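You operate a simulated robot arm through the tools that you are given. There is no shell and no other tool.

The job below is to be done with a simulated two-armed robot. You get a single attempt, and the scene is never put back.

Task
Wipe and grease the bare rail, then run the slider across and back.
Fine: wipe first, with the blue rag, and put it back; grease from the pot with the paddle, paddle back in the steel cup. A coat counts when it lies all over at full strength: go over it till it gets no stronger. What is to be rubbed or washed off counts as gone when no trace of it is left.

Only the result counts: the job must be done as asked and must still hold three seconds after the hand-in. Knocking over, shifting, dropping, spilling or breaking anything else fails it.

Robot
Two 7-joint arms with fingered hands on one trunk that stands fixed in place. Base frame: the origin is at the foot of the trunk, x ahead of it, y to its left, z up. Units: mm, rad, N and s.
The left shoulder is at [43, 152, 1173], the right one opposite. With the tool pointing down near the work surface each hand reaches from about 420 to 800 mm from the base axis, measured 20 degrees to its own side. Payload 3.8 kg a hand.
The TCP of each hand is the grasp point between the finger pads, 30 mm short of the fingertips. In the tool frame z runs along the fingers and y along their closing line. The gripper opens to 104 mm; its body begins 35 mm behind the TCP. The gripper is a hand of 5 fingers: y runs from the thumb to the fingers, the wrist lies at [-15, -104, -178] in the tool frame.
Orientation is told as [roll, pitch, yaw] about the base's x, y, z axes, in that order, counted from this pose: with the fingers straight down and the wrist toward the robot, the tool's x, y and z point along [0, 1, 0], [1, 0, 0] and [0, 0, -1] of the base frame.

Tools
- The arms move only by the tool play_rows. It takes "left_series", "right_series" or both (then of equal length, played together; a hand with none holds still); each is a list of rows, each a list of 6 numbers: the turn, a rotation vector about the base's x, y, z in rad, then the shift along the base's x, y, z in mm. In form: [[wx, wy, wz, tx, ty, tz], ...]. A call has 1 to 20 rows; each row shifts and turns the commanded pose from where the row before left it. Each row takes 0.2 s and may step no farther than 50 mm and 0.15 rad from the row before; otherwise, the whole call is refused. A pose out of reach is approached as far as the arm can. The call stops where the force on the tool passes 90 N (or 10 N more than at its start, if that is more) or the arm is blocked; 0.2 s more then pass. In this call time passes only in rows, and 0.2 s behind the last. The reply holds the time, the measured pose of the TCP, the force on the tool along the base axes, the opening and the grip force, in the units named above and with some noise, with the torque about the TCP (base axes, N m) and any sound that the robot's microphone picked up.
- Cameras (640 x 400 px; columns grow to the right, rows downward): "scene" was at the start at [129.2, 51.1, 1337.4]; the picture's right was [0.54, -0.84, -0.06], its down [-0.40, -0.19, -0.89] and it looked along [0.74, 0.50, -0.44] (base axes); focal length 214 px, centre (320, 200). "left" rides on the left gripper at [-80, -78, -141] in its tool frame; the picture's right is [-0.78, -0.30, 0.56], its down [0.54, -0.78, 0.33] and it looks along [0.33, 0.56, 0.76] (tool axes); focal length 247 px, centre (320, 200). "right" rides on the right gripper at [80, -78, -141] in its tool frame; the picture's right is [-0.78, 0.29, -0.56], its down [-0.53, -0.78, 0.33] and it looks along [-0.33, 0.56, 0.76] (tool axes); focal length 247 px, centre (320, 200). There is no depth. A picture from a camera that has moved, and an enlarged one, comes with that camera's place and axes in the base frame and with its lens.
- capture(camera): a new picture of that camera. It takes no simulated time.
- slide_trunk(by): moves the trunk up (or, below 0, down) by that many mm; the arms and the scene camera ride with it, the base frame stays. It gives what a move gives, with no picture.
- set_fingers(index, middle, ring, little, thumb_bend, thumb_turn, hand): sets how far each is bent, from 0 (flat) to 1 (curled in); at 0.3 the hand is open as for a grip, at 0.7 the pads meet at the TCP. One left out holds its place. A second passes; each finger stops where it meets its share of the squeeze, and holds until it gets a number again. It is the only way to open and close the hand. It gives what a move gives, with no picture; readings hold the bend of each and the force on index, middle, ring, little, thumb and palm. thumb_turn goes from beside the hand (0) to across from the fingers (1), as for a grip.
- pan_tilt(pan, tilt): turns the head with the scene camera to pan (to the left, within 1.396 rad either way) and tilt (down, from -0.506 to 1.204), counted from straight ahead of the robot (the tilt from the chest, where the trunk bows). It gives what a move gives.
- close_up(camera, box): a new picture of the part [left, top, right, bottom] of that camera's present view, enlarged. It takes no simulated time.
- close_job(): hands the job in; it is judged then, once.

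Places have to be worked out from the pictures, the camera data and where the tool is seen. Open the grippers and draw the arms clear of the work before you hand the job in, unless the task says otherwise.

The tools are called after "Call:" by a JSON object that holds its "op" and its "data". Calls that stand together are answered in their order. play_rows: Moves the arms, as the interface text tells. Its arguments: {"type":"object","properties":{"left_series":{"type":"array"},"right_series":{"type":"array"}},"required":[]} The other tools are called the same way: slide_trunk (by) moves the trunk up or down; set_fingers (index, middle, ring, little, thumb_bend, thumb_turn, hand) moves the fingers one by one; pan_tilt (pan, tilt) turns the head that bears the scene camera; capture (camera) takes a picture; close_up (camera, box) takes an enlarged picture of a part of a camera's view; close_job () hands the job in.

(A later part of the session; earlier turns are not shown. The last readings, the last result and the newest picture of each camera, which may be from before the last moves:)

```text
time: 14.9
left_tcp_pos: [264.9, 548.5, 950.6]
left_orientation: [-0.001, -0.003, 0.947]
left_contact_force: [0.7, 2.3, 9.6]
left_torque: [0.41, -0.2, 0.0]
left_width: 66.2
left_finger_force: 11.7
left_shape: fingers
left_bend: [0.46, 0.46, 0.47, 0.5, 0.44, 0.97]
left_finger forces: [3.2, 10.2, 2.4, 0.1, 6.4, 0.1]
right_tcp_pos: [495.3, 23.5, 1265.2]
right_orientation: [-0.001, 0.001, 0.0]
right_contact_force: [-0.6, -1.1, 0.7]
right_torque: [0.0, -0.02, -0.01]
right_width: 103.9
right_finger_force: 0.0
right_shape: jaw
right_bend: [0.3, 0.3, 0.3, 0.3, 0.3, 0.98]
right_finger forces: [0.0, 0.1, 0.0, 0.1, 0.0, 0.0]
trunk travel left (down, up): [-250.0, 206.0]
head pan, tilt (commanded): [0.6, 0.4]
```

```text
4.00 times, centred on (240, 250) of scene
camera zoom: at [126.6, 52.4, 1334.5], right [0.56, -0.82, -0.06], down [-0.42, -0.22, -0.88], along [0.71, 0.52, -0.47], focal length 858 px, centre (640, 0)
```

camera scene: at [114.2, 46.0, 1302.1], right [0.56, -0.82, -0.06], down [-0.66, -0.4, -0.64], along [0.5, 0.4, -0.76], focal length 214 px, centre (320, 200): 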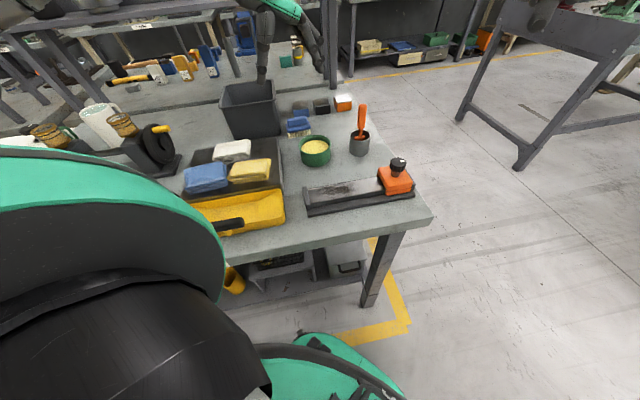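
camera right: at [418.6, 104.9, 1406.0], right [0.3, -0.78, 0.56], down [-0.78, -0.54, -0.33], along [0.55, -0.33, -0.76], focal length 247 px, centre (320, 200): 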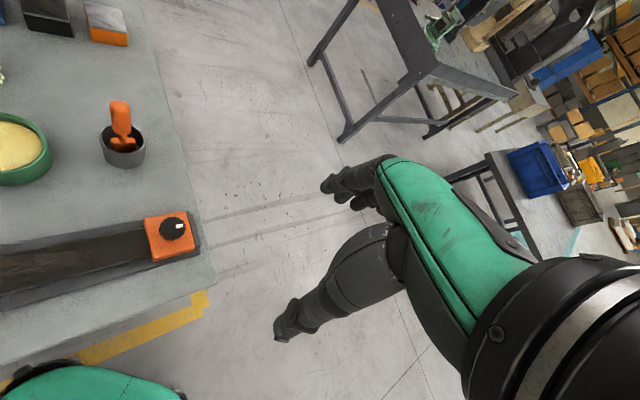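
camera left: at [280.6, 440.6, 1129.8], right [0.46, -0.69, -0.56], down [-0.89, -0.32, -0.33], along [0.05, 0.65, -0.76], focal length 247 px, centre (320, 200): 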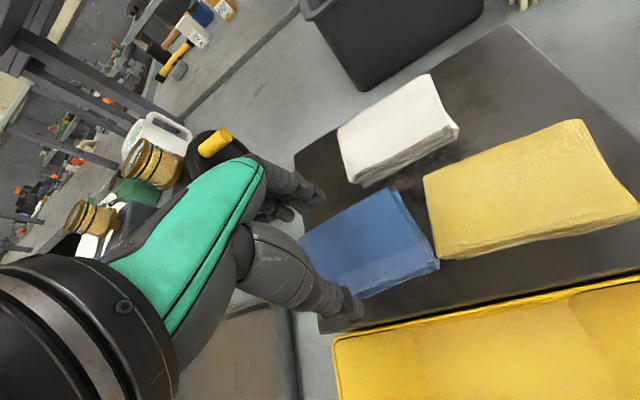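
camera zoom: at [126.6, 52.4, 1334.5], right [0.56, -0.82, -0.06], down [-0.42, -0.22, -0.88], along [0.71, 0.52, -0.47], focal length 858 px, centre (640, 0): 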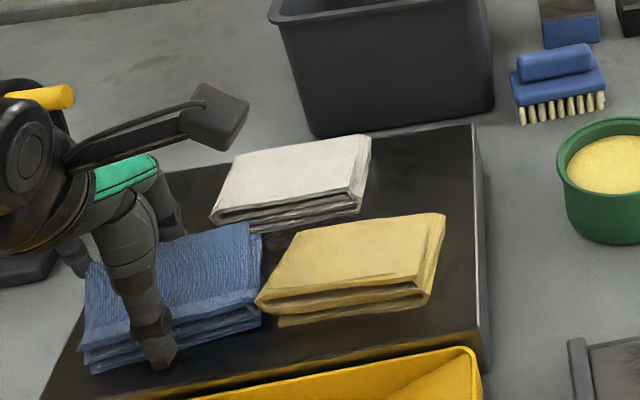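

The middle fingertip presses on the tray (9.6 N upward) as it curls, so I lift about 5 mm and squeeze again.

Call:
{"op": "play_rows", "data": {"left_series": [[0, 0, 0, 0, 0, 5]]}}

Call:
{"op": "set_fingers", "data": {"hand": "left", "index": 0.6, "middle": 0.6, "ring": 0.6, "little": 0.6, "thumb_bend": 0.6}}

Call:
{"op": "close_up", "data": {"camera": "left", "box": [250, 140, 430, 360]}}

Call:
{"op": "close_up", "data": {"camera": "scene", "box": [180, 200, 300, 300]}}

```text
time: 15.3
left_tcp_pos: [264.5, 547.6, 951.2]
left_orientation: [0.002, 0.004, 0.949]
left_contact_force: [0.3, -0.3, -0.7]
left_torque: [-0.01, -0.03, 0.01]
left_width: 65.9
left_finger_force: 7.2
left_shape: fingers
left_bend: [0.47, 0.48, 0.47, 0.5, 0.44, 0.96]
left_finger forces: [2.6, 2.2, 2.1, 0.0, 7.1, 0.0]
right_tcp_pos: [493.6, 24.4, 1265.0]
right_orientation: [0.001, 0.002, 0.002]
right_contact_force: [0.2, 0.0, 0.3]
right_torque: [0.01, 0.0, 0.01]
right_width: 103.5
right_finger_force: 0.0
right_shape: jaw
right_bend: [0.3, 0.3, 0.3, 0.3, 0.3, 0.98]
right_finger forces: [0.0, 0.0, 0.0, 0.1, 0.0, 0.1]
trunk travel left (down, up): [-250.0, 206.0]
head pan, tilt (commanded): [0.6, 0.4]
```

```text
time: 16.3
left_tcp_pos: [264.5, 548.2, 953.3]
left_orientation: [-0.001, -0.001, 0.948]
left_contact_force: [-0.9, 0.4, -0.2]
left_torque: [0.04, -0.03, 0.01]
left_width: 64.2
left_finger_force: 17.3
left_shape: fingers
left_bend: [0.51, 0.54, 0.53, 0.6, 0.43, 0.95]
left_finger forces: [6.3, 5.8, 5.2, 0.2, 17.5, 0.1]
right_tcp_pos: [494.5, 24.3, 1264.9]
right_orientation: [-0.001, 0.002, 0.0]
right_contact_force: [-0.5, -0.4, -0.3]
right_torque: [0.0, 0.0, -0.02]
right_width: 103.5
right_finger_force: 0.1
right_shape: jaw
right_bend: [0.3, 0.3, 0.3, 0.3, 0.3, 0.98]
right_finger forces: [0.0, 0.0, 0.0, 0.0, 0.0, 0.0]
trunk travel left (down, up): [-250.0, 206.0]
head pan, tilt (commanded): [0.6, 0.4]
```

```text
1.82 times, centred on (340, 250) of left
camera zoom: at [285.6, 439.0, 1095.5], right [0.46, -0.69, -0.56], down [-0.89, -0.32, -0.33], along [0.05, 0.65, -0.76], focal length 449 px, centre (284, 109)
```

zoom: 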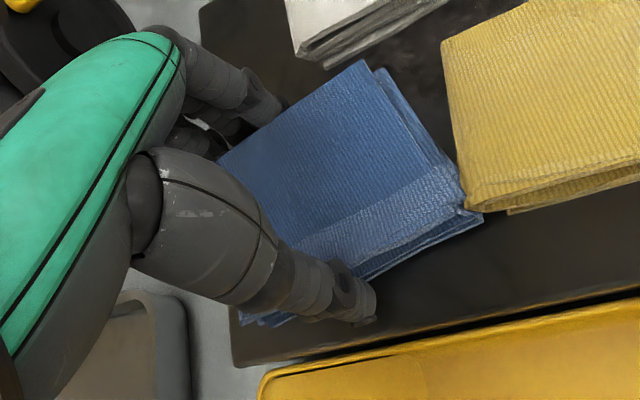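

```text
4.00 times, centred on (240, 250) of scene
camera zoom: at [127.0, 53.3, 1334.4], right [0.56, -0.82, -0.06], down [-0.42, -0.22, -0.88], along [0.71, 0.52, -0.47], focal length 858 px, centre (640, 0)
```

zoom: 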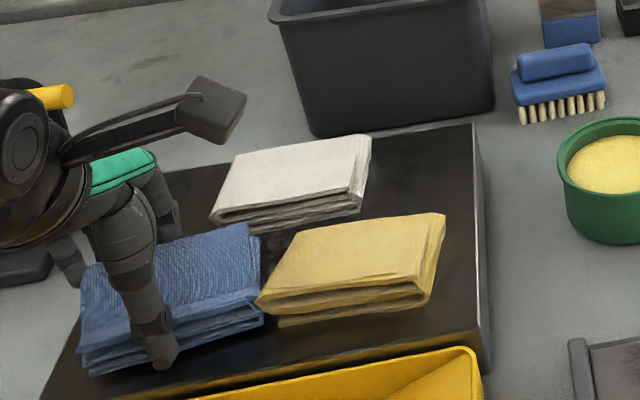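

The grip is 17 N with fingers on three points and the thumb opposite. I lift straight up and check that the rag comes along.

Call:
{"op": "play_rows", "data": {"left_series": [[0, 0, 0, 0, 0, 10], [0, 0, 0, 0, 0, 20], [0, 0, 0, 0, 0, 30], [0, 0, 0, 0, 0, 30]]}}

Call:
{"op": "capture", "data": {"camera": "left"}}

Call:
{"op": "close_up", "data": {"camera": "scene", "box": [160, 160, 320, 300]}}

```text
time: 17.3
left_tcp_pos: [265.5, 548.9, 1042.5]
left_orientation: [0.0, -0.001, 0.948]
left_contact_force: [-0.1, 0.3, -0.7]
left_torque: [0.0, 0.03, -0.01]
left_width: 64.2
left_finger_force: 17.3
left_shape: fingers
left_bend: [0.51, 0.54, 0.54, 0.6, 0.43, 0.95]
left_finger forces: [6.3, 5.6, 5.1, 0.2, 17.3, 0.1]
right_tcp_pos: [492.6, 24.7, 1266.3]
right_orientation: [0.0, -0.001, 0.001]
right_contact_force: [-0.4, -0.6, -0.3]
right_torque: [0.0, 0.06, 0.02]
right_width: 103.4
right_finger_force: 0.0
right_shape: jaw
right_bend: [0.3, 0.3, 0.3, 0.3, 0.3, 0.98]
right_finger forces: [0.1, 0.0, 0.0, 0.1, 0.0, 0.1]
trunk travel left (down, up): [-250.0, 206.0]
head pan, tilt (commanded): [0.6, 0.4]
```

```text
taken
camera left: at [285.4, 440.5, 1184.8], right [0.46, -0.69, -0.56], down [-0.89, -0.32, -0.33], along [0.05, 0.65, -0.76], focal length 247 px, centre (320, 200)
```

left: 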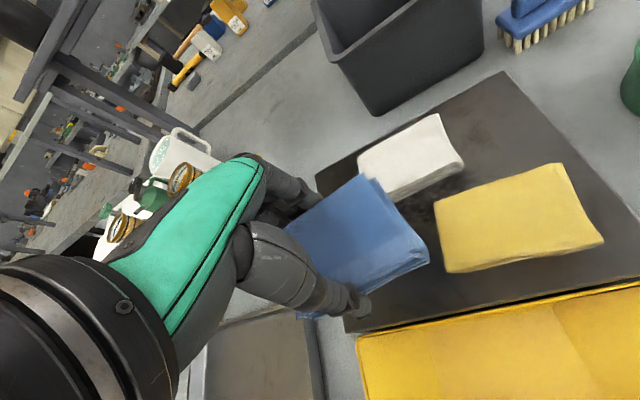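

```text
2.86 times, centred on (240, 230) of scene
camera zoom: at [126.0, 53.6, 1334.6], right [0.56, -0.83, -0.06], down [-0.42, -0.22, -0.88], along [0.71, 0.52, -0.47], focal length 613 px, centre (549, 114)
```

zoom: 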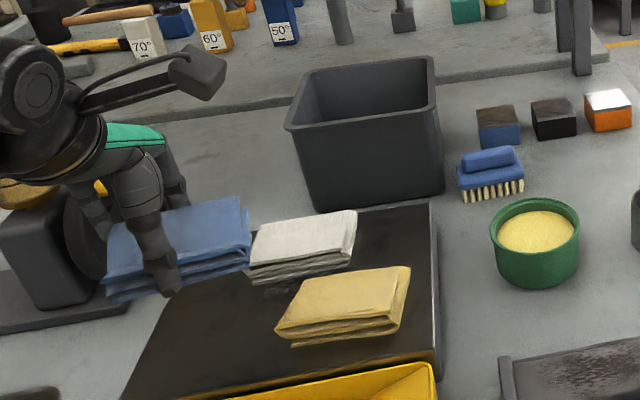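

The rag is held level and came away cleanly. Before wiping I take enlarged views of the rail for its height, width and ends.

Call:
{"op": "close_up", "data": {"camera": "scene", "box": [280, 230, 430, 340]}}

Call:
{"op": "close_up", "data": {"camera": "scene", "box": [285, 260, 345, 310]}}

Call:
{"op": "close_up", "data": {"camera": "scene", "box": [350, 230, 420, 290]}}

Call:
{"op": "close_up", "data": {"camera": "right", "box": [100, 190, 220, 290]}}

```text
3.64 times, centred on (355, 285) of scene
camera zoom: at [126.0, 53.6, 1334.6], right [0.56, -0.83, -0.06], down [-0.42, -0.22, -0.88], along [0.71, 0.52, -0.47], focal length 780 px, centre (193, -109)
```

zoom: 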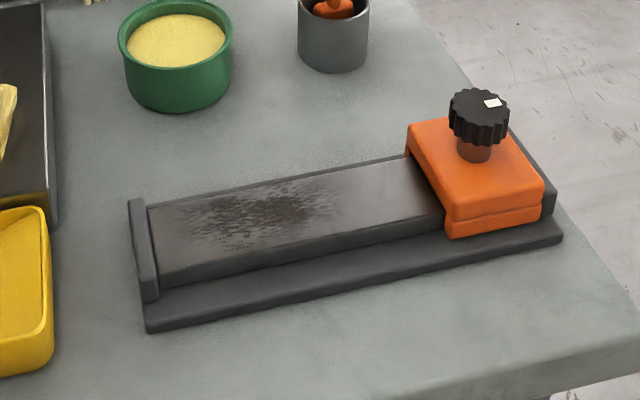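

```text
8.00 times, centred on (315, 285) of scene
camera zoom: at [126.0, 53.6, 1334.6], right [0.56, -0.83, -0.06], down [-0.42, -0.22, -0.88], along [0.71, 0.52, -0.47], focal length 1716 px, centre (360, -480)
```

zoom: 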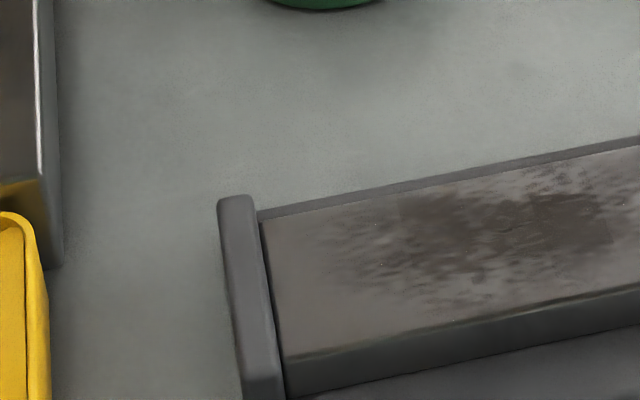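

```text
6.67 times, centred on (385, 260) of scene
camera zoom: at [126.0, 53.6, 1334.6], right [0.56, -0.83, -0.06], down [-0.42, -0.22, -0.88], along [0.71, 0.52, -0.47], focal length 1430 px, centre (-113, -200)
```

zoom: 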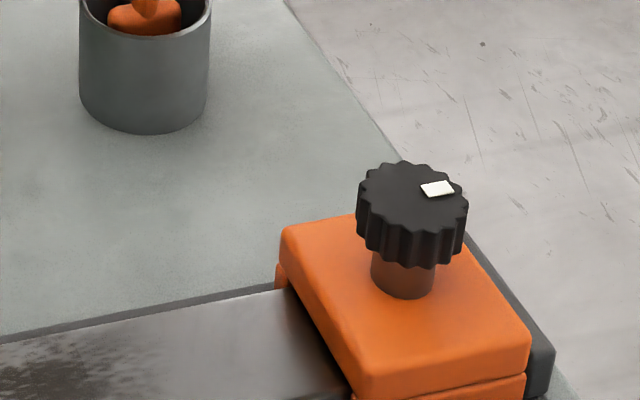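

```text
4.00 times, centred on (160, 240) of right
camera zoom: at [415.9, 105.5, 1406.9], right [0.3, -0.78, 0.56], down [-0.78, -0.54, -0.33], along [0.56, -0.33, -0.76], focal length 988 px, centre (960, 40)
```

zoom: 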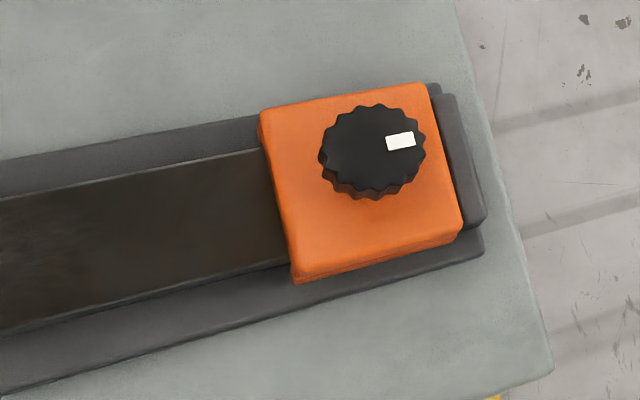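

Using two calibrated views I get the rail: top at z ≈ 899, about 48 mm wide, near end at [376.5, 288.8], running along [0.702, -0.712] with about 187 mm bare up to the slider. I firm the grip a little and raise the trunk for better reach.

Call:
{"op": "set_fingers", "data": {"hand": "left", "index": 0.66, "middle": 0.66, "ring": 0.66, "thumb_bend": 0.66}}

Call:
{"op": "slide_trunk", "data": {"by": 120}}

Call:
{"op": "capture", "data": {"camera": "scene"}}

Call:
{"op": "close_up", "data": {"camera": "left", "box": [230, 130, 450, 360]}}

```text
time: 18.3
left_tcp_pos: [265.8, 548.7, 1042.7]
left_orientation: [0.001, 0.001, 0.948]
left_contact_force: [-0.9, -0.7, -0.6]
left_torque: [-0.01, -0.04, 0.0]
left_width: 64.5
left_finger_force: 21.1
left_shape: fingers
left_bend: [0.55, 0.58, 0.58, 0.6, 0.41, 0.94]
left_finger forces: [7.5, 7.2, 6.3, 0.4, 21.3, 0.0]
right_tcp_pos: [494.3, 23.3, 1265.6]
right_orientation: [0.0, 0.0, 0.0]
right_contact_force: [0.4, 0.4, 1.0]
right_torque: [0.02, -0.02, -0.03]
right_width: 103.3
right_finger_force: 0.1
right_shape: jaw
right_bend: [0.3, 0.3, 0.3, 0.3, 0.3, 0.98]
right_finger forces: [0.0, 0.0, 0.0, 0.0, 0.0, 0.0]
trunk travel left (down, up): [-250.0, 206.0]
head pan, tilt (commanded): [0.6, 0.4]
```

```text
time: 19.8
left_tcp_pos: [265.4, 547.1, 1163.8]
left_orientation: [0.0, -0.001, 0.947]
left_contact_force: [0.5, 0.6, -0.3]
left_torque: [0.0, 0.04, 0.02]
left_width: 64.7
left_finger_force: 21.7
left_shape: fingers
left_bend: [0.55, 0.58, 0.58, 0.6, 0.41, 0.94]
left_finger forces: [7.6, 7.3, 6.3, 0.4, 21.3, 0.0]
right_tcp_pos: [495.2, 24.2, 1384.7]
right_orientation: [0.001, 0.001, 0.002]
right_contact_force: [0.5, -0.5, -0.7]
right_torque: [0.05, -0.01, 0.02]
right_width: 103.4
right_finger_force: 0.0
right_shape: jaw
right_bend: [0.3, 0.3, 0.3, 0.3, 0.3, 0.98]
right_finger forces: [0.0, 0.0, 0.0, 0.1, 0.0, 0.1]
trunk travel left (down, up): [-370.0, 86.0]
head pan, tilt (commanded): [0.6, 0.4]
```

```text
taken
camera scene: at [85.5, 53.3, 1467.0], right [0.56, -0.82, -0.01], down [-0.34, -0.22, -0.91], along [0.75, 0.52, -0.41], focal length 214 px, centre (320, 200)
```

scene: 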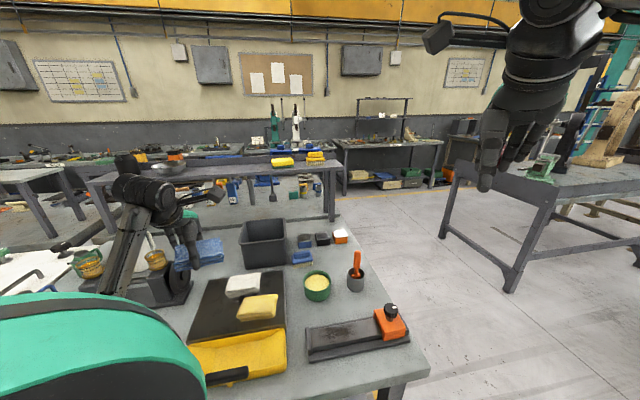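

```text
1.74 times, centred on (340, 245) of left
camera zoom: at [286.3, 439.3, 1305.2], right [0.46, -0.69, -0.56], down [-0.89, -0.32, -0.33], along [0.05, 0.65, -0.76], focal length 430 px, centre (285, 122)
```

zoom: 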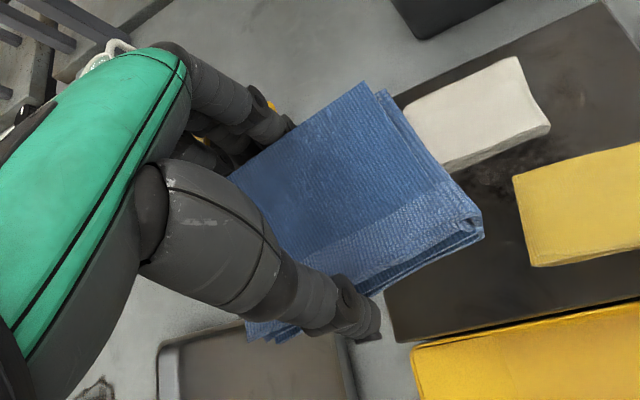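

The trunk is up and the rag sits square in the hand. I carry it over the middle of the bare rail, still about 60 mm above it.

Call:
{"op": "play_rows", "data": {"left_series": [[0, 0, -0.017, 17.2, -32.1, -14], [0, 0, -0.017, 17.2, -32.1, -14], [0, 0, -0.017, 17.2, -32.1, -14], [0, 0, -0.017, 17.2, -32.1, -14], [0, 0, -0.017, 17.2, -32.1, -14], [0, 0, -0.017, 17.2, -32.1, -14], [0, 0, -0.017, 17.2, -32.1, -14], [0, 0, -0.017, 17.2, -32.1, -14], [0, 0, -0.017, 17.2, -32.1, -14], [0, 0, -0.017, 17.2, -32.1, -14]]}}

Call:
{"op": "pan_tilt", "data": {"pan": 0.5, "tilt": 0.6}}

Call:
{"op": "capture", "data": {"camera": "scene"}}

Call:
{"op": "capture", "data": {"camera": "left"}}

```text
time: 22.0
left_tcp_pos: [439.9, 225.3, 1025.3]
left_orientation: [0.001, 0.001, 0.778]
left_contact_force: [0.4, -0.4, -0.5]
left_torque: [0.0, 0.0, 0.0]
left_width: 64.5
left_finger_force: 21.5
left_shape: fingers
left_bend: [0.55, 0.58, 0.58, 0.6, 0.41, 0.94]
left_finger forces: [7.6, 6.9, 6.2, 0.4, 20.9, 0.0]
right_tcp_pos: [494.3, 23.8, 1384.9]
right_orientation: [0.002, 0.002, 0.002]
right_contact_force: [-0.4, -1.1, 0.2]
right_torque: [0.0, -0.02, 0.0]
right_width: 103.6
right_finger_force: 0.1
right_shape: jaw
right_bend: [0.3, 0.3, 0.3, 0.3, 0.3, 0.98]
right_finger forces: [0.1, 0.1, 0.0, 0.0, 0.1, 0.1]
trunk travel left (down, up): [-370.0, 86.0]
head pan, tilt (commanded): [0.6, 0.4]
```

```text
time: 22.8
left_tcp_pos: [438.5, 227.5, 1026.2]
left_orientation: [-0.001, -0.001, 0.778]
left_contact_force: [0.1, -0.1, 0.0]
left_torque: [-0.01, -0.01, 0.03]
left_width: 64.9
left_finger_force: 21.1
left_shape: fingers
left_bend: [0.55, 0.58, 0.58, 0.6, 0.41, 0.94]
left_finger forces: [7.6, 7.0, 6.1, 0.4, 20.8, 0.1]
right_tcp_pos: [495.3, 24.7, 1385.0]
right_orientation: [0.0, 0.001, 0.001]
right_contact_force: [-0.2, 0.9, 0.3]
right_torque: [0.05, 0.0, 0.01]
right_width: 103.6
right_finger_force: 0.1
right_shape: jaw
right_bend: [0.3, 0.3, 0.3, 0.3, 0.3, 0.98]
right_finger forces: [0.1, 0.0, 0.0, 0.0, 0.1, 0.0]
trunk travel left (down, up): [-370.0, 86.0]
head pan, tilt (commanded): [0.499, 0.6]
```

```text
taken
camera scene: at [86.3, 43.0, 1448.7], right [0.48, -0.88, -0.01], down [-0.51, -0.27, -0.81], along [0.71, 0.4, -0.58], focal length 214 px, centre (320, 200)
```

scene: 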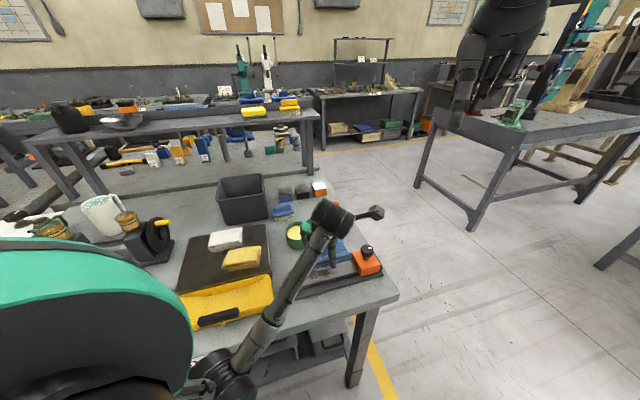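

```text
taken
camera left: at [439.3, 116.3, 1166.9], right [0.33, -0.76, -0.56], down [-0.93, -0.16, -0.33], along [0.16, 0.63, -0.76], focal length 247 px, centre (320, 200)
```

left: 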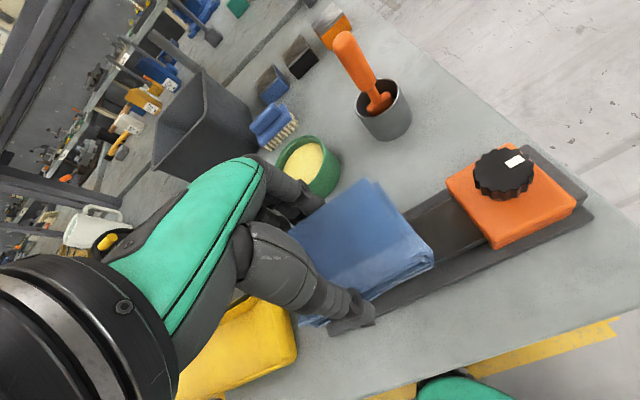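

The rag is centred over the rail (lateral error about 1 mm). I descend to just above contact.

Call:
{"op": "play_rows", "data": {"left_series": [[0, 0, 0, 0, 0, -25], [0, 0, 0, 0, 0, -25], [0, 0, 0, 0, 0, -18], [0, 0, 0, 0, 0, -8], [0, 0, 0, 0, 0, -3]]}}

Call:
{"op": "capture", "data": {"camera": "left"}}

Call:
{"op": "close_up", "data": {"camera": "scene", "box": [260, 190, 400, 310]}}

```text
time: 24.0
left_tcp_pos: [437.4, 225.0, 944.3]
left_orientation: [0.001, 0.0, 0.779]
left_contact_force: [-0.2, -0.1, -0.8]
left_torque: [0.0, -0.02, 0.01]
left_width: 64.4
left_finger_force: 21.1
left_shape: fingers
left_bend: [0.55, 0.58, 0.58, 0.6, 0.41, 0.94]
left_finger forces: [7.7, 7.0, 6.1, 0.4, 20.8, 0.0]
right_tcp_pos: [494.6, 25.0, 1385.4]
right_orientation: [-0.001, 0.003, 0.002]
right_contact_force: [0.5, -0.7, 0.1]
right_torque: [-0.01, -0.01, 0.02]
right_width: 103.6
right_finger_force: 0.0
right_shape: jaw
right_bend: [0.3, 0.3, 0.3, 0.3, 0.3, 0.98]
right_finger forces: [0.0, 0.1, 0.0, 0.0, 0.0, 0.1]
trunk travel left (down, up): [-370.0, 86.0]
head pan, tilt (commanded): [0.499, 0.6]
```

```text
taken
camera left: at [439.3, 115.9, 1086.8], right [0.33, -0.76, -0.56], down [-0.93, -0.16, -0.33], along [0.16, 0.63, -0.76], focal length 247 px, centre (320, 200)
```

left: 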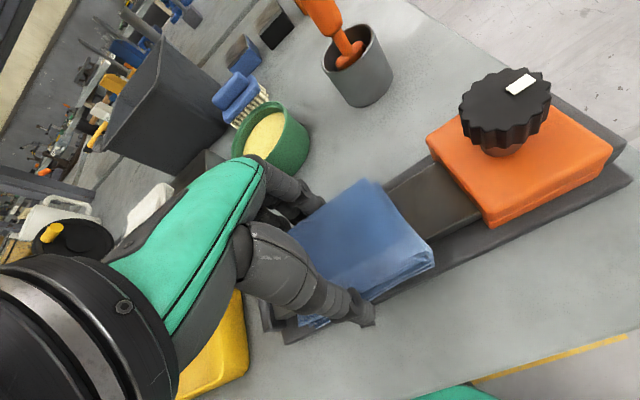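

```text
3.33 times, centred on (330, 250) of scene
camera zoom: at [86.2, 43.0, 1448.7], right [0.48, -0.88, -0.01], down [-0.51, -0.27, -0.81], along [0.71, 0.4, -0.58], focal length 715 px, centre (287, 33)
```

zoom: 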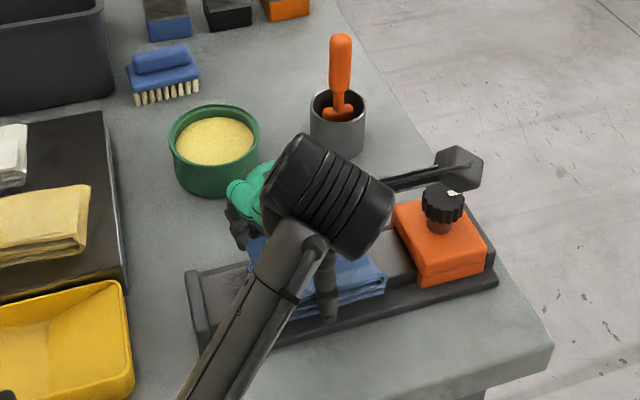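

No contact yet at TCP z 944. I lower in small steps until the rag presses on the rail.

Call:
{"op": "play_rows", "data": {"left_series": [[0, 0, 0, 0, 0, -2], [0, 0, 0, 0, 0, -1.5], [0, 0, 0, 0, 0, -1.5]]}}

```text
time: 24.8
left_tcp_pos: [437.9, 228.2, 940.3]
left_orientation: [0.001, -0.001, 0.778]
left_contact_force: [-0.6, 0.1, -0.4]
left_torque: [0.01, 0.01, -0.03]
left_width: 64.1
left_finger_force: 21.2
left_shape: fingers
left_bend: [0.55, 0.58, 0.58, 0.6, 0.41, 0.94]
left_finger forces: [7.6, 7.1, 6.1, 0.4, 20.8, 0.1]
right_tcp_pos: [495.2, 24.8, 1384.1]
right_orientation: [0.0, 0.002, 0.002]
right_contact_force: [-0.1, 0.1, -1.1]
right_torque: [0.0, 0.02, 0.0]
right_width: 103.8
right_finger_force: 0.2
right_shape: jaw
right_bend: [0.3, 0.3, 0.3, 0.3, 0.3, 0.98]
right_finger forces: [0.0, 0.0, 0.1, 0.1, 0.0, 0.0]
trunk travel left (down, up): [-370.0, 86.0]
head pan, tilt (commanded): [0.499, 0.6]
```

Still no contact at 940; I continue down in 1.5 mm steps.

Call:
{"op": "play_rows", "data": {"left_series": [[0, 0, 0, 0, 0, -1.5], [0, 0, 0, 0, 0, -1.5], [0, 0, 0, 0, 0, -1.5]]}}

Call:
{"op": "close_up", "data": {"camera": "left", "box": [250, 140, 470, 340]}}

```text
time: 25.6
left_tcp_pos: [438.5, 227.4, 936.0]
left_orientation: [0.0, -0.001, 0.776]
left_contact_force: [-0.6, -1.6, 2.7]
left_torque: [-0.03, -0.09, -0.02]
left_width: 64.7
left_finger_force: 21.4
left_shape: fingers
left_bend: [0.55, 0.59, 0.59, 0.6, 0.4, 0.94]
left_finger forces: [7.7, 6.9, 5.6, 0.1, 21.6, 0.0]
right_tcp_pos: [494.3, 23.8, 1385.7]
right_orientation: [0.001, 0.001, -0.002]
right_contact_force: [0.0, -0.1, 0.6]
right_torque: [-0.02, -0.03, 0.01]
right_width: 103.6
right_finger_force: 0.0
right_shape: jaw
right_bend: [0.3, 0.3, 0.3, 0.3, 0.3, 0.98]
right_finger forces: [0.0, 0.0, 0.0, 0.1, 0.0, 0.0]
trunk travel left (down, up): [-370.0, 86.0]
head pan, tilt (commanded): [0.499, 0.6]
```

```text
2.00 times, centred on (360, 240) of left
camera zoom: at [439.8, 117.1, 1077.5], right [0.34, -0.76, -0.56], down [-0.93, -0.16, -0.33], along [0.16, 0.63, -0.76], focal length 494 px, centre (240, 120)
```

zoom: 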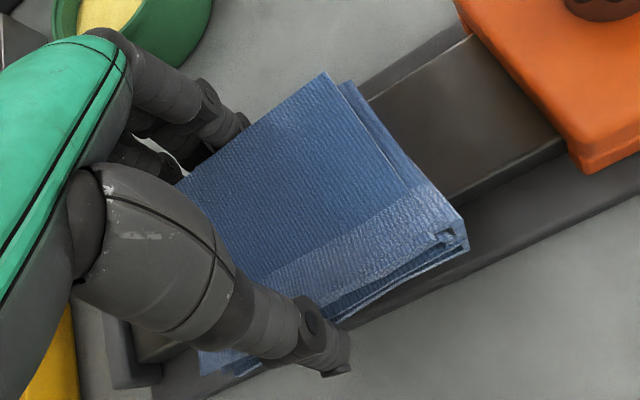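

Contact begins at TCP z 936 (2.7 N). I press a bit more and make a first stroke toward the slider and back, watching the force.

Call:
{"op": "play_rows", "data": {"left_series": [[0, 0, 0, 0, 0, -2], [0, 0, 0, 8.4, -8.5, 0], [0, 0, 0, 8.4, -8.5, 0], [0, 0, 0, 7, -7.1, 0]]}}

Call:
{"op": "close_up", "data": {"camera": "left", "box": [250, 140, 470, 340]}}

```text
time: 26.6
left_tcp_pos: [463.9, 201.7, 933.8]
left_orientation: [-0.005, 0.001, 0.779]
left_contact_force: [0.4, 0.7, 10.3]
left_torque: [0.26, -0.07, -0.02]
left_width: 65.5
left_finger_force: 23.8
left_shape: fingers
left_bend: [0.56, 0.59, 0.59, 0.6, 0.4, 0.94]
left_finger forces: [7.9, 11.7, 5.8, 0.2, 21.6, 0.1]
right_tcp_pos: [498.4, 24.5, 1384.1]
right_orientation: [0.001, 0.001, 0.0]
right_contact_force: [0.3, 1.2, 0.4]
right_torque: [0.0, 0.0, -0.01]
right_width: 103.6
right_finger_force: 0.1
right_shape: jaw
right_bend: [0.3, 0.3, 0.3, 0.3, 0.3, 0.98]
right_finger forces: [0.0, 0.0, 0.0, 0.0, 0.0, 0.0]
trunk travel left (down, up): [-370.0, 86.0]
head pan, tilt (commanded): [0.499, 0.6]
```

```text
2.00 times, centred on (360, 240) of left
camera zoom: at [465.5, 92.0, 1076.8], right [0.34, -0.76, -0.55], down [-0.93, -0.17, -0.34], along [0.16, 0.62, -0.76], focal length 494 px, centre (240, 120)
```

zoom: 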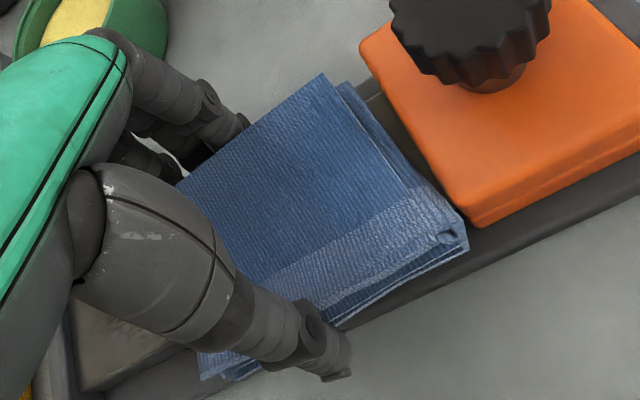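

The rag end is about 4 mm from the slider face. I close that gap gently, then stroke back along the rail to the near stop to see whether the dirt comes off.

Call:
{"op": "play_rows", "data": {"left_series": [[0, 0, 0, 2.8, -2.8, 0], [0, 0, 0, -8.4, 8.5, 0], [0, 0, 0, -12, 12.2, 0], [0, 0, 0, -12, 12.2, 0], [0, 0, 0, -12, 12.2, 0], [0, 0, 0, -9, 9.1, 0]]}}

Call:
{"op": "capture", "data": {"camera": "left"}}

Call:
{"op": "close_up", "data": {"camera": "left", "box": [250, 140, 470, 340]}}

Call:
{"op": "close_up", "data": {"camera": "scene", "box": [260, 190, 400, 310]}}

```text
time: 28.1
left_tcp_pos: [460.9, 261.3, 992.4]
left_orientation: [-0.09, -0.111, 0.783]
left_contact_force: [0.7, 0.1, -1.3]
left_torque: [0.0, 0.04, -0.02]
left_width: 65.1
left_finger_force: 20.4
left_shape: fingers
left_bend: [0.56, 0.59, 0.59, 0.6, 0.4, 0.94]
left_finger forces: [7.7, 6.4, 5.6, 0.2, 20.4, 0.1]
right_tcp_pos: [494.5, 24.6, 1386.4]
right_orientation: [0.0, 0.003, 0.002]
right_contact_force: [-0.1, 0.1, -0.3]
right_torque: [-0.03, 0.0, 0.01]
right_width: 103.7
right_finger_force: 0.0
right_shape: jaw
right_bend: [0.3, 0.3, 0.3, 0.3, 0.3, 0.98]
right_finger forces: [0.0, 0.0, 0.0, 0.0, 0.1, 0.1]
trunk travel left (down, up): [-370.0, 86.0]
head pan, tilt (commanded): [0.499, 0.6]
stopped in row 6 (left hand): the arm was blocked; the commanded pose is now the measured one
```

```text
taken
camera left: at [442.1, 149.1, 1131.3], right [0.41, -0.75, -0.52], down [-0.87, -0.16, -0.46], along [0.27, 0.64, -0.72], focal length 247 px, centre (320, 200)
```

left: 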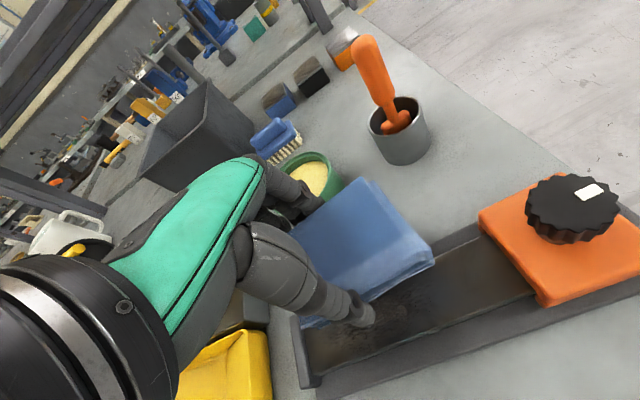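

```text
2.00 times, centred on (360, 240) of left
camera zoom: at [442.1, 149.1, 1131.3], right [0.41, -0.75, -0.52], down [-0.87, -0.16, -0.46], along [0.27, 0.64, -0.72], focal length 494 px, centre (240, 120)
```

zoom: 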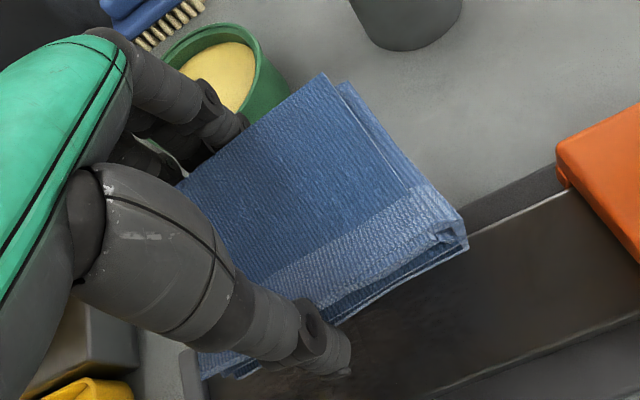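

```text
3.33 times, centred on (330, 250) of scene
camera zoom: at [86.0, 43.3, 1448.6], right [0.48, -0.88, -0.01], down [-0.51, -0.27, -0.81], along [0.71, 0.4, -0.58], focal length 715 px, centre (287, 33)
```

zoom: 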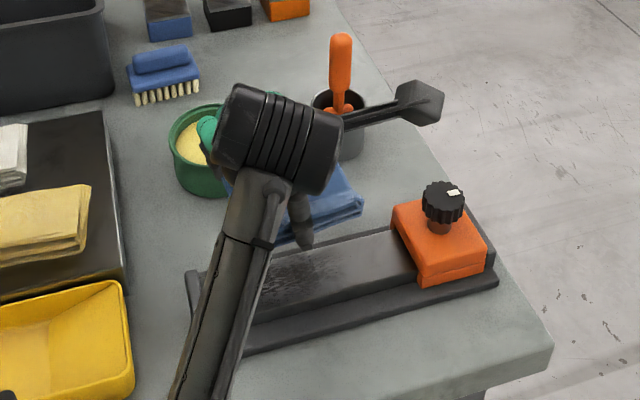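

The arm was blocked in the last row and was deflected upward to [461, 261, 992]; the rag is still held. I look at where the elbow and forearm are to understand what blocked it.

Call:
{"op": "pan_tilt", "data": {"pan": 0.6, "tilt": 1.1}}

Call:
{"op": "capture", "data": {"camera": "scene"}}

Call:
{"op": "capture", "data": {"camera": "right"}}

```text
time: 29.0
left_tcp_pos: [460.1, 262.5, 991.8]
left_orientation: [-0.088, -0.112, 0.782]
left_contact_force: [0.5, 0.8, -0.7]
left_torque: [0.01, 0.02, 0.02]
left_width: 65.3
left_finger_force: 20.0
left_shape: fingers
left_bend: [0.56, 0.59, 0.59, 0.6, 0.4, 0.94]
left_finger forces: [7.7, 6.4, 5.5, 0.1, 20.2, 0.0]
right_tcp_pos: [494.0, 24.9, 1385.6]
right_orientation: [-0.001, 0.001, 0.0]
right_contact_force: [-0.2, 0.2, -0.9]
right_torque: [0.0, 0.03, 0.02]
right_width: 103.5
right_finger_force: 0.2
right_shape: jaw
right_bend: [0.3, 0.3, 0.3, 0.3, 0.3, 0.98]
right_finger forces: [0.1, 0.1, 0.1, 0.1, 0.0, 0.0]
trunk travel left (down, up): [-370.0, 86.0]
head pan, tilt (commanded): [0.6, 1.1]
```

```text
taken
camera scene: at [59.9, 36.4, 1410.6], right [0.56, -0.83, -0.01], down [-0.74, -0.5, -0.44], along [0.36, 0.26, -0.9], focal length 214 px, centre (320, 200)
```

scene: 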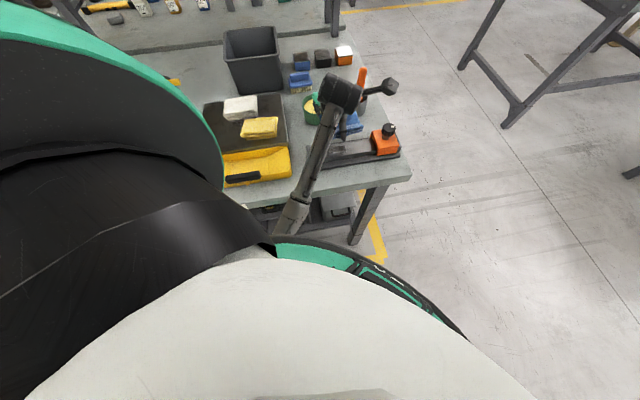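

```text
taken
camera right: at [416.9, 105.0, 1526.6], right [0.3, -0.78, 0.56], down [-0.78, -0.54, -0.33], along [0.56, -0.33, -0.76], focal length 247 px, centre (320, 200)
```

right: 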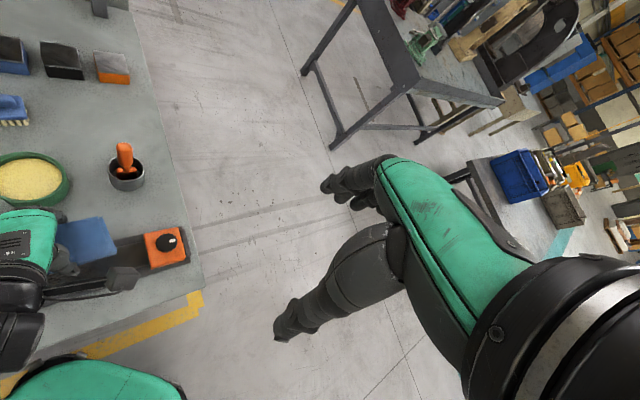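

The elbow is tucked against the chest, so the left arm cannot reach the near end of the rail at this yaw. The right arm would come in from a better side, so I will lay the rag on the rail with the left hand and take it over with the right; first I level the hand over the rail.

Call:
{"op": "play_rows", "data": {"left_series": [[-0.008, 0.07, -0.002, 0, 0, 5], [-0.008, 0.07, -0.002, -4, -14, 5], [0, 0, 0, -5, -15, 0], [0, 0, 0, -5, -15, 0]]}}

Call:
{"op": "pan_tilt", "data": {"pan": 0.45, "tilt": 0.75}}

Call:
{"op": "close_up", "data": {"camera": "scene", "box": [220, 100, 460, 280]}}

Call:
{"op": "capture", "data": {"camera": "left"}}

```text
time: 30.0
left_tcp_pos: [448.3, 239.9, 1007.6]
left_orientation: [0.031, -0.048, 0.783]
left_contact_force: [0.7, 0.2, -1.0]
left_torque: [0.03, -0.01, -0.01]
left_width: 65.1
left_finger_force: 19.6
left_shape: fingers
left_bend: [0.56, 0.59, 0.59, 0.6, 0.4, 0.94]
left_finger forces: [7.7, 6.6, 5.7, 0.2, 20.2, 0.0]
right_tcp_pos: [495.1, 24.4, 1385.5]
right_orientation: [0.0, -0.001, 0.002]
right_contact_force: [0.2, 0.1, 0.5]
right_torque: [-0.03, -0.02, -0.01]
right_width: 103.8
right_finger_force: 0.0
right_shape: jaw
right_bend: [0.3, 0.3, 0.3, 0.3, 0.3, 0.98]
right_finger forces: [0.0, 0.0, 0.0, 0.0, 0.0, 0.0]
trunk travel left (down, up): [-370.0, 86.0]
head pan, tilt (commanded): [0.6, 1.1]
```

```text
time: 30.8
left_tcp_pos: [447.6, 238.7, 1005.3]
left_orientation: [0.034, -0.043, 0.781]
left_contact_force: [0.8, 0.1, -0.8]
left_torque: [0.05, 0.05, -0.01]
left_width: 65.1
left_finger_force: 20.8
left_shape: fingers
left_bend: [0.56, 0.59, 0.59, 0.6, 0.4, 0.94]
left_finger forces: [7.7, 6.5, 5.6, 0.2, 20.2, 0.0]
right_tcp_pos: [494.9, 24.5, 1384.8]
right_orientation: [0.001, 0.002, 0.0]
right_contact_force: [0.0, 0.5, 1.0]
right_torque: [-0.01, -0.02, -0.03]
right_width: 103.7
right_finger_force: 0.0
right_shape: jaw
right_bend: [0.3, 0.3, 0.3, 0.3, 0.3, 0.98]
right_finger forces: [0.0, 0.0, 0.1, 0.0, 0.1, 0.1]
trunk travel left (down, up): [-370.0, 86.0]
head pan, tilt (commanded): [0.45, 0.75]
```

```text
2.22 times, centred on (340, 190) of scene
camera zoom: at [83.0, 36.8, 1435.8], right [0.44, -0.9, -0.01], down [-0.63, -0.3, -0.72], along [0.64, 0.32, -0.7], focal length 477 px, centre (276, 222)
```

zoom: 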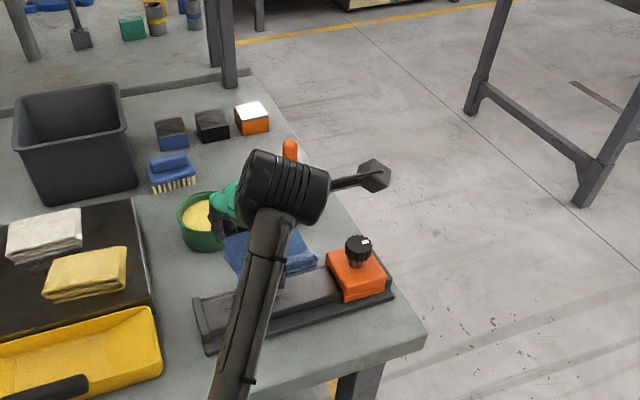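

```text
taken
camera left: at [448.3, 120.5, 1141.1], right [0.34, -0.73, -0.6], down [-0.93, -0.15, -0.35], along [0.16, 0.67, -0.72], focal length 247 px, centre (320, 200)
```

left: 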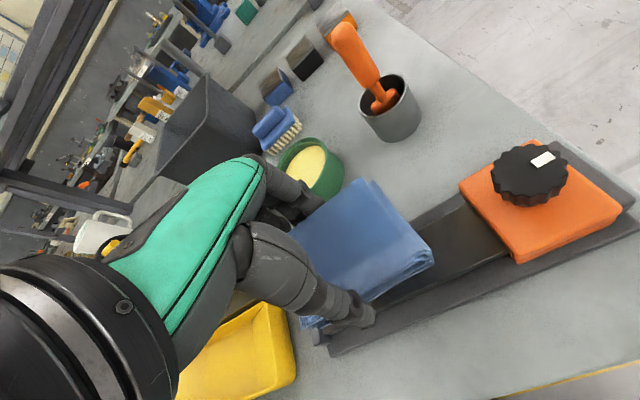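

The hand is still held off its commanded pose, so the elbow is still caught. I back away outward and up to free the elbow before returning.

Call:
{"op": "play_rows", "data": {"left_series": [[0, 0, 0, 20, 10, 20], [0, 0, 0, 20, 20, 20], [0, 0, 0, 20, 20, 20], [0, 0, 0, 10, 20, 10]]}}

Call:
{"op": "capture", "data": {"camera": "scene"}}

```text
time: 31.8
left_tcp_pos: [516.4, 283.8, 1073.5]
left_orientation: [-0.004, 0.003, 0.772]
left_contact_force: [-0.1, 0.6, -0.5]
left_torque: [-0.02, -0.02, -0.01]
left_width: 65.1
left_finger_force: 20.3
left_shape: fingers
left_bend: [0.56, 0.59, 0.59, 0.6, 0.4, 0.94]
left_finger forces: [7.5, 6.4, 5.6, 0.1, 20.0, 0.0]
right_tcp_pos: [496.0, 24.6, 1384.0]
right_orientation: [-0.001, 0.0, 0.0]
right_contact_force: [0.3, 0.0, -0.3]
right_torque: [0.01, 0.0, -0.01]
right_width: 103.7
right_finger_force: 0.1
right_shape: jaw
right_bend: [0.3, 0.3, 0.3, 0.3, 0.3, 0.98]
right_finger forces: [0.0, 0.0, 0.0, 0.1, 0.0, 0.0]
trunk travel left (down, up): [-370.0, 86.0]
head pan, tilt (commanded): [0.45, 0.75]
```

```text
taken
camera scene: at [83.3, 36.1, 1435.8], right [0.44, -0.9, -0.01], down [-0.63, -0.3, -0.72], along [0.64, 0.32, -0.7], focal length 214 px, centre (320, 200)
```

scene: 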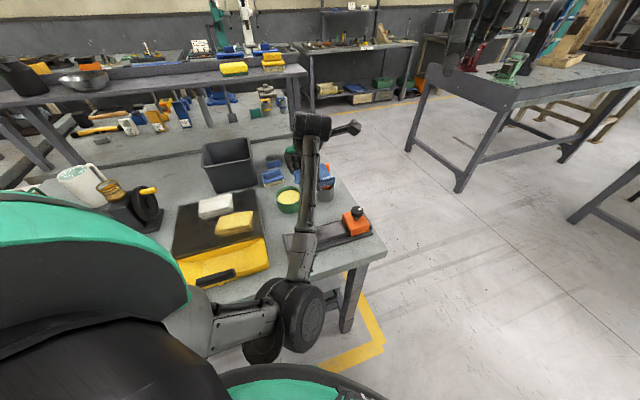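

Tracking is right again at [516, 284, 1073]. I return over the rail at about 105 mm from the near end, where there was no problem earlier.

Call:
{"op": "play_rows", "data": {"left_series": [[0, 0, 0.002, -16.5, -17.5, -15], [0, 0, 0.002, -16.5, -17.5, -15], [0, 0, 0.002, -16.5, -17.5, -15], [0, 0, 0, -16.5, -17.5, -15]]}}

Call:
{"op": "capture", "data": {"camera": "left"}}

```text
time: 32.6
left_tcp_pos: [515.6, 280.0, 1131.6]
left_orientation: [-0.078, -0.198, 0.824]
left_contact_force: [0.5, 0.1, -0.5]
left_torque: [0.02, 0.0, -0.02]
left_width: 65.4
left_finger_force: 20.1
left_shape: fingers
left_bend: [0.56, 0.59, 0.59, 0.6, 0.4, 0.94]
left_finger forces: [7.5, 6.5, 5.6, 0.3, 20.0, 0.0]
right_tcp_pos: [494.2, 24.2, 1384.7]
right_orientation: [0.0, 0.001, 0.001]
right_contact_force: [-0.7, 1.1, -1.0]
right_torque: [-0.01, -0.01, 0.0]
right_width: 103.8
right_finger_force: 0.1
right_shape: jaw
right_bend: [0.3, 0.3, 0.3, 0.3, 0.3, 0.98]
right_finger forces: [0.0, 0.0, 0.0, 0.0, 0.1, 0.0]
trunk travel left (down, up): [-370.0, 86.0]
head pan, tilt (commanded): [0.45, 0.75]
stopped in row 3 (left hand): the arm was blocked; the commanded pose is now the measured one
```

```text
taken
camera left: at [495.1, 157.5, 1261.1], right [0.47, -0.7, -0.54], down [-0.84, -0.16, -0.52], along [0.27, 0.7, -0.66], focal length 247 px, centre (320, 200)
```

left: 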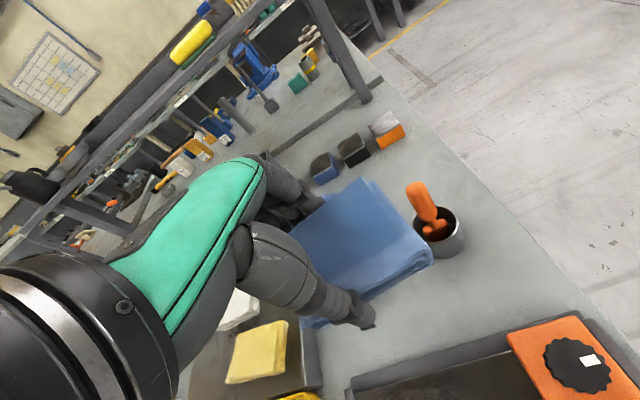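

Blocked again: the elbow has settled in a poor position in front of the chest. I level the hand and go out to the left first, to bring the elbow back out to the side.

Call:
{"op": "play_rows", "data": {"left_series": [[-0.046, 0.096, -0.01, 5, 25, 5], [-0.046, 0.096, -0.01, 5, 25, 5], [0, 0, 0, 0, 35, 5], [0, 0, 0, -5, 35, 0], [0, 0, 0, -15, 35, 0], [0, 0, 0.01, -25, 30, 0], [0, 0, 0.02, -30, 25, 0]]}}

Call:
{"op": "capture", "data": {"camera": "scene"}}

```text
time: 34.2
left_tcp_pos: [448.9, 488.8, 1147.2]
left_orientation: [-0.005, 0.004, 0.826]
left_contact_force: [-0.6, 0.4, -1.3]
left_torque: [0.01, -0.01, -0.01]
left_width: 65.0
left_finger_force: 19.9
left_shape: fingers
left_bend: [0.56, 0.59, 0.59, 0.6, 0.4, 0.94]
left_finger forces: [7.4, 6.3, 5.6, 0.1, 19.6, 0.0]
right_tcp_pos: [493.0, 25.4, 1386.5]
right_orientation: [0.0, -0.001, -0.001]
right_contact_force: [0.0, 0.5, -1.0]
right_torque: [-0.01, -0.01, -0.02]
right_width: 104.0
right_finger_force: 0.1
right_shape: jaw
right_bend: [0.3, 0.3, 0.3, 0.3, 0.3, 0.98]
right_finger forces: [0.0, 0.0, 0.0, 0.0, 0.0, 0.0]
trunk travel left (down, up): [-370.0, 86.0]
head pan, tilt (commanded): [0.45, 0.75]
```

```text
taken
camera scene: at [82.1, 37.7, 1435.9], right [0.44, -0.9, -0.01], down [-0.63, -0.3, -0.72], along [0.64, 0.32, -0.7], focal length 214 px, centre (320, 200)
```

scene: 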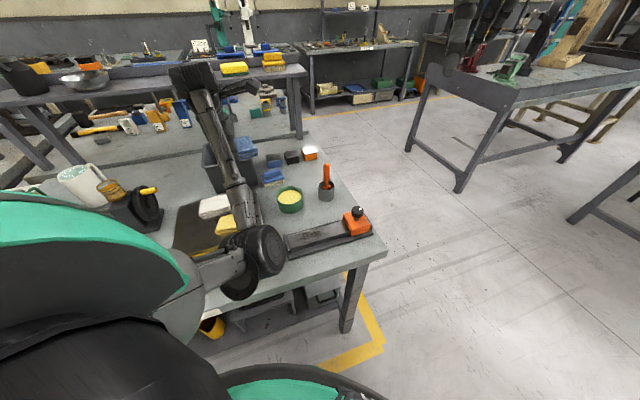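

The elbow still sits in front of the chest. I go back to a pose like the starting one (yaw 0, hand out left and higher) so the arm can unfold.

Call:
{"op": "play_rows", "data": {"left_series": [[0, 0, -0.138, -10, 5, 20], [0, 0, -0.138, -10, 5, 20], [0, 0, -0.138, -10, 5, 20], [0, 0, -0.138, -15, 0, 20], [0, 0, -0.138, -15, 0, 20], [0, 0, -0.136, -15, 0, 20]]}}

Call:
{"op": "capture", "data": {"camera": "scene"}}

```text
time: 35.6
left_tcp_pos: [374.6, 506.1, 1264.7]
left_orientation: [-0.006, 0.005, 0.0]
left_contact_force: [-0.4, -0.5, -0.8]
left_torque: [0.04, 0.01, -0.01]
left_width: 64.8
left_finger_force: 19.4
left_shape: fingers
left_bend: [0.56, 0.59, 0.59, 0.6, 0.4, 0.94]
left_finger forces: [7.4, 6.4, 5.3, 0.2, 19.4, 0.0]
right_tcp_pos: [493.8, 25.0, 1385.9]
right_orientation: [0.0, 0.0, 0.001]
right_contact_force: [0.6, -0.4, 0.1]
right_torque: [-0.01, -0.01, 0.0]
right_width: 103.8
right_finger_force: 0.1
right_shape: jaw
right_bend: [0.3, 0.3, 0.3, 0.3, 0.3, 0.98]
right_finger forces: [0.0, 0.1, 0.0, 0.0, 0.0, 0.1]
trunk travel left (down, up): [-370.0, 86.0]
head pan, tilt (commanded): [0.45, 0.75]
```

```text
taken
camera scene: at [81.9, 37.3, 1435.9], right [0.44, -0.9, -0.01], down [-0.63, -0.3, -0.72], along [0.64, 0.32, -0.7], focal length 214 px, centre (320, 200)
```

scene: 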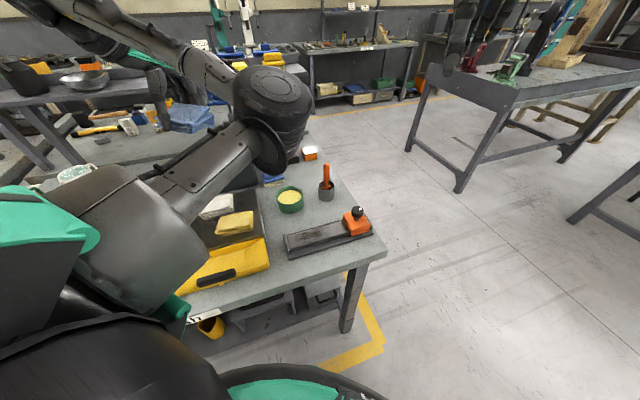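

The elbow is now high and inside. I stretch the arm out forward-left at height, where nothing stands, so that it straightens and can re-bend with the elbow outside.

Call:
{"op": "play_rows", "data": {"left_series": [[0, 0, 0, 25, 25, 5], [0, 0, 0, 25, 25, 5], [0, 0, 0, 25, 25, 5], [0, 0, 0, 25, 25, 5], [0, 0, 0, 25, 25, 5], [0, 0, 0, 25, 25, 5]]}}

Call:
{"op": "capture", "data": {"camera": "scene"}}

Call:
{"op": "capture", "data": {"camera": "left"}}

```text
time: 37.0
left_tcp_pos: [516.2, 654.5, 1289.4]
left_orientation: [-0.007, 0.002, 0.003]
left_contact_force: [0.0, -0.1, -1.3]
left_torque: [0.0, -0.02, 0.01]
left_width: 64.8
left_finger_force: 18.8
left_shape: fingers
left_bend: [0.56, 0.59, 0.59, 0.6, 0.4, 0.94]
left_finger forces: [7.3, 6.2, 5.2, 0.1, 19.1, 0.0]
left hand out of reach, approached as far as the arm can: row 6
right_tcp_pos: [493.7, 26.8, 1385.2]
right_orientation: [-0.002, 0.0, 0.0]
right_contact_force: [-0.4, 1.1, -0.1]
right_torque: [-0.01, -0.04, 0.03]
right_width: 103.6
right_finger_force: 0.1
right_shape: jaw
right_bend: [0.3, 0.3, 0.3, 0.3, 0.3, 0.98]
right_finger forces: [0.0, 0.1, 0.0, 0.0, 0.0, 0.0]
trunk travel left (down, up): [-370.0, 86.0]
head pan, tilt (commanded): [0.45, 0.75]
```

```text
taken
camera scene: at [81.3, 38.7, 1435.9], right [0.44, -0.9, -0.01], down [-0.63, -0.3, -0.72], along [0.64, 0.32, -0.7], focal length 214 px, centre (320, 200)
```

scene: 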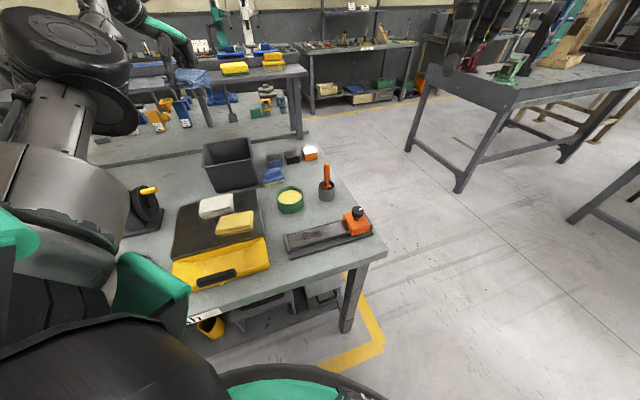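

```text
taken
camera left: at [440.0, 575.6, 1432.8], right [-0.29, -0.78, -0.55], down [-0.78, 0.53, -0.33], along [0.55, 0.33, -0.76], focal length 247 px, centre (320, 200)
```

left: 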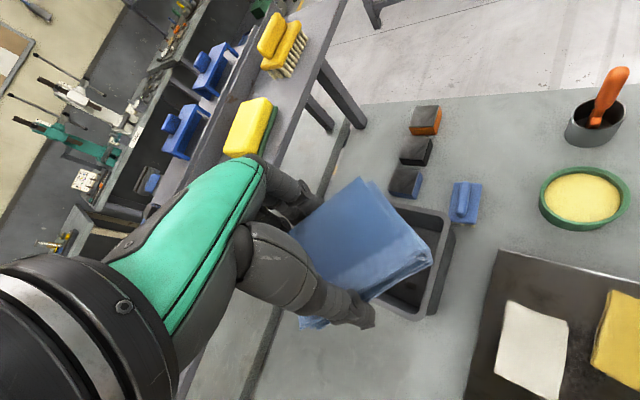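

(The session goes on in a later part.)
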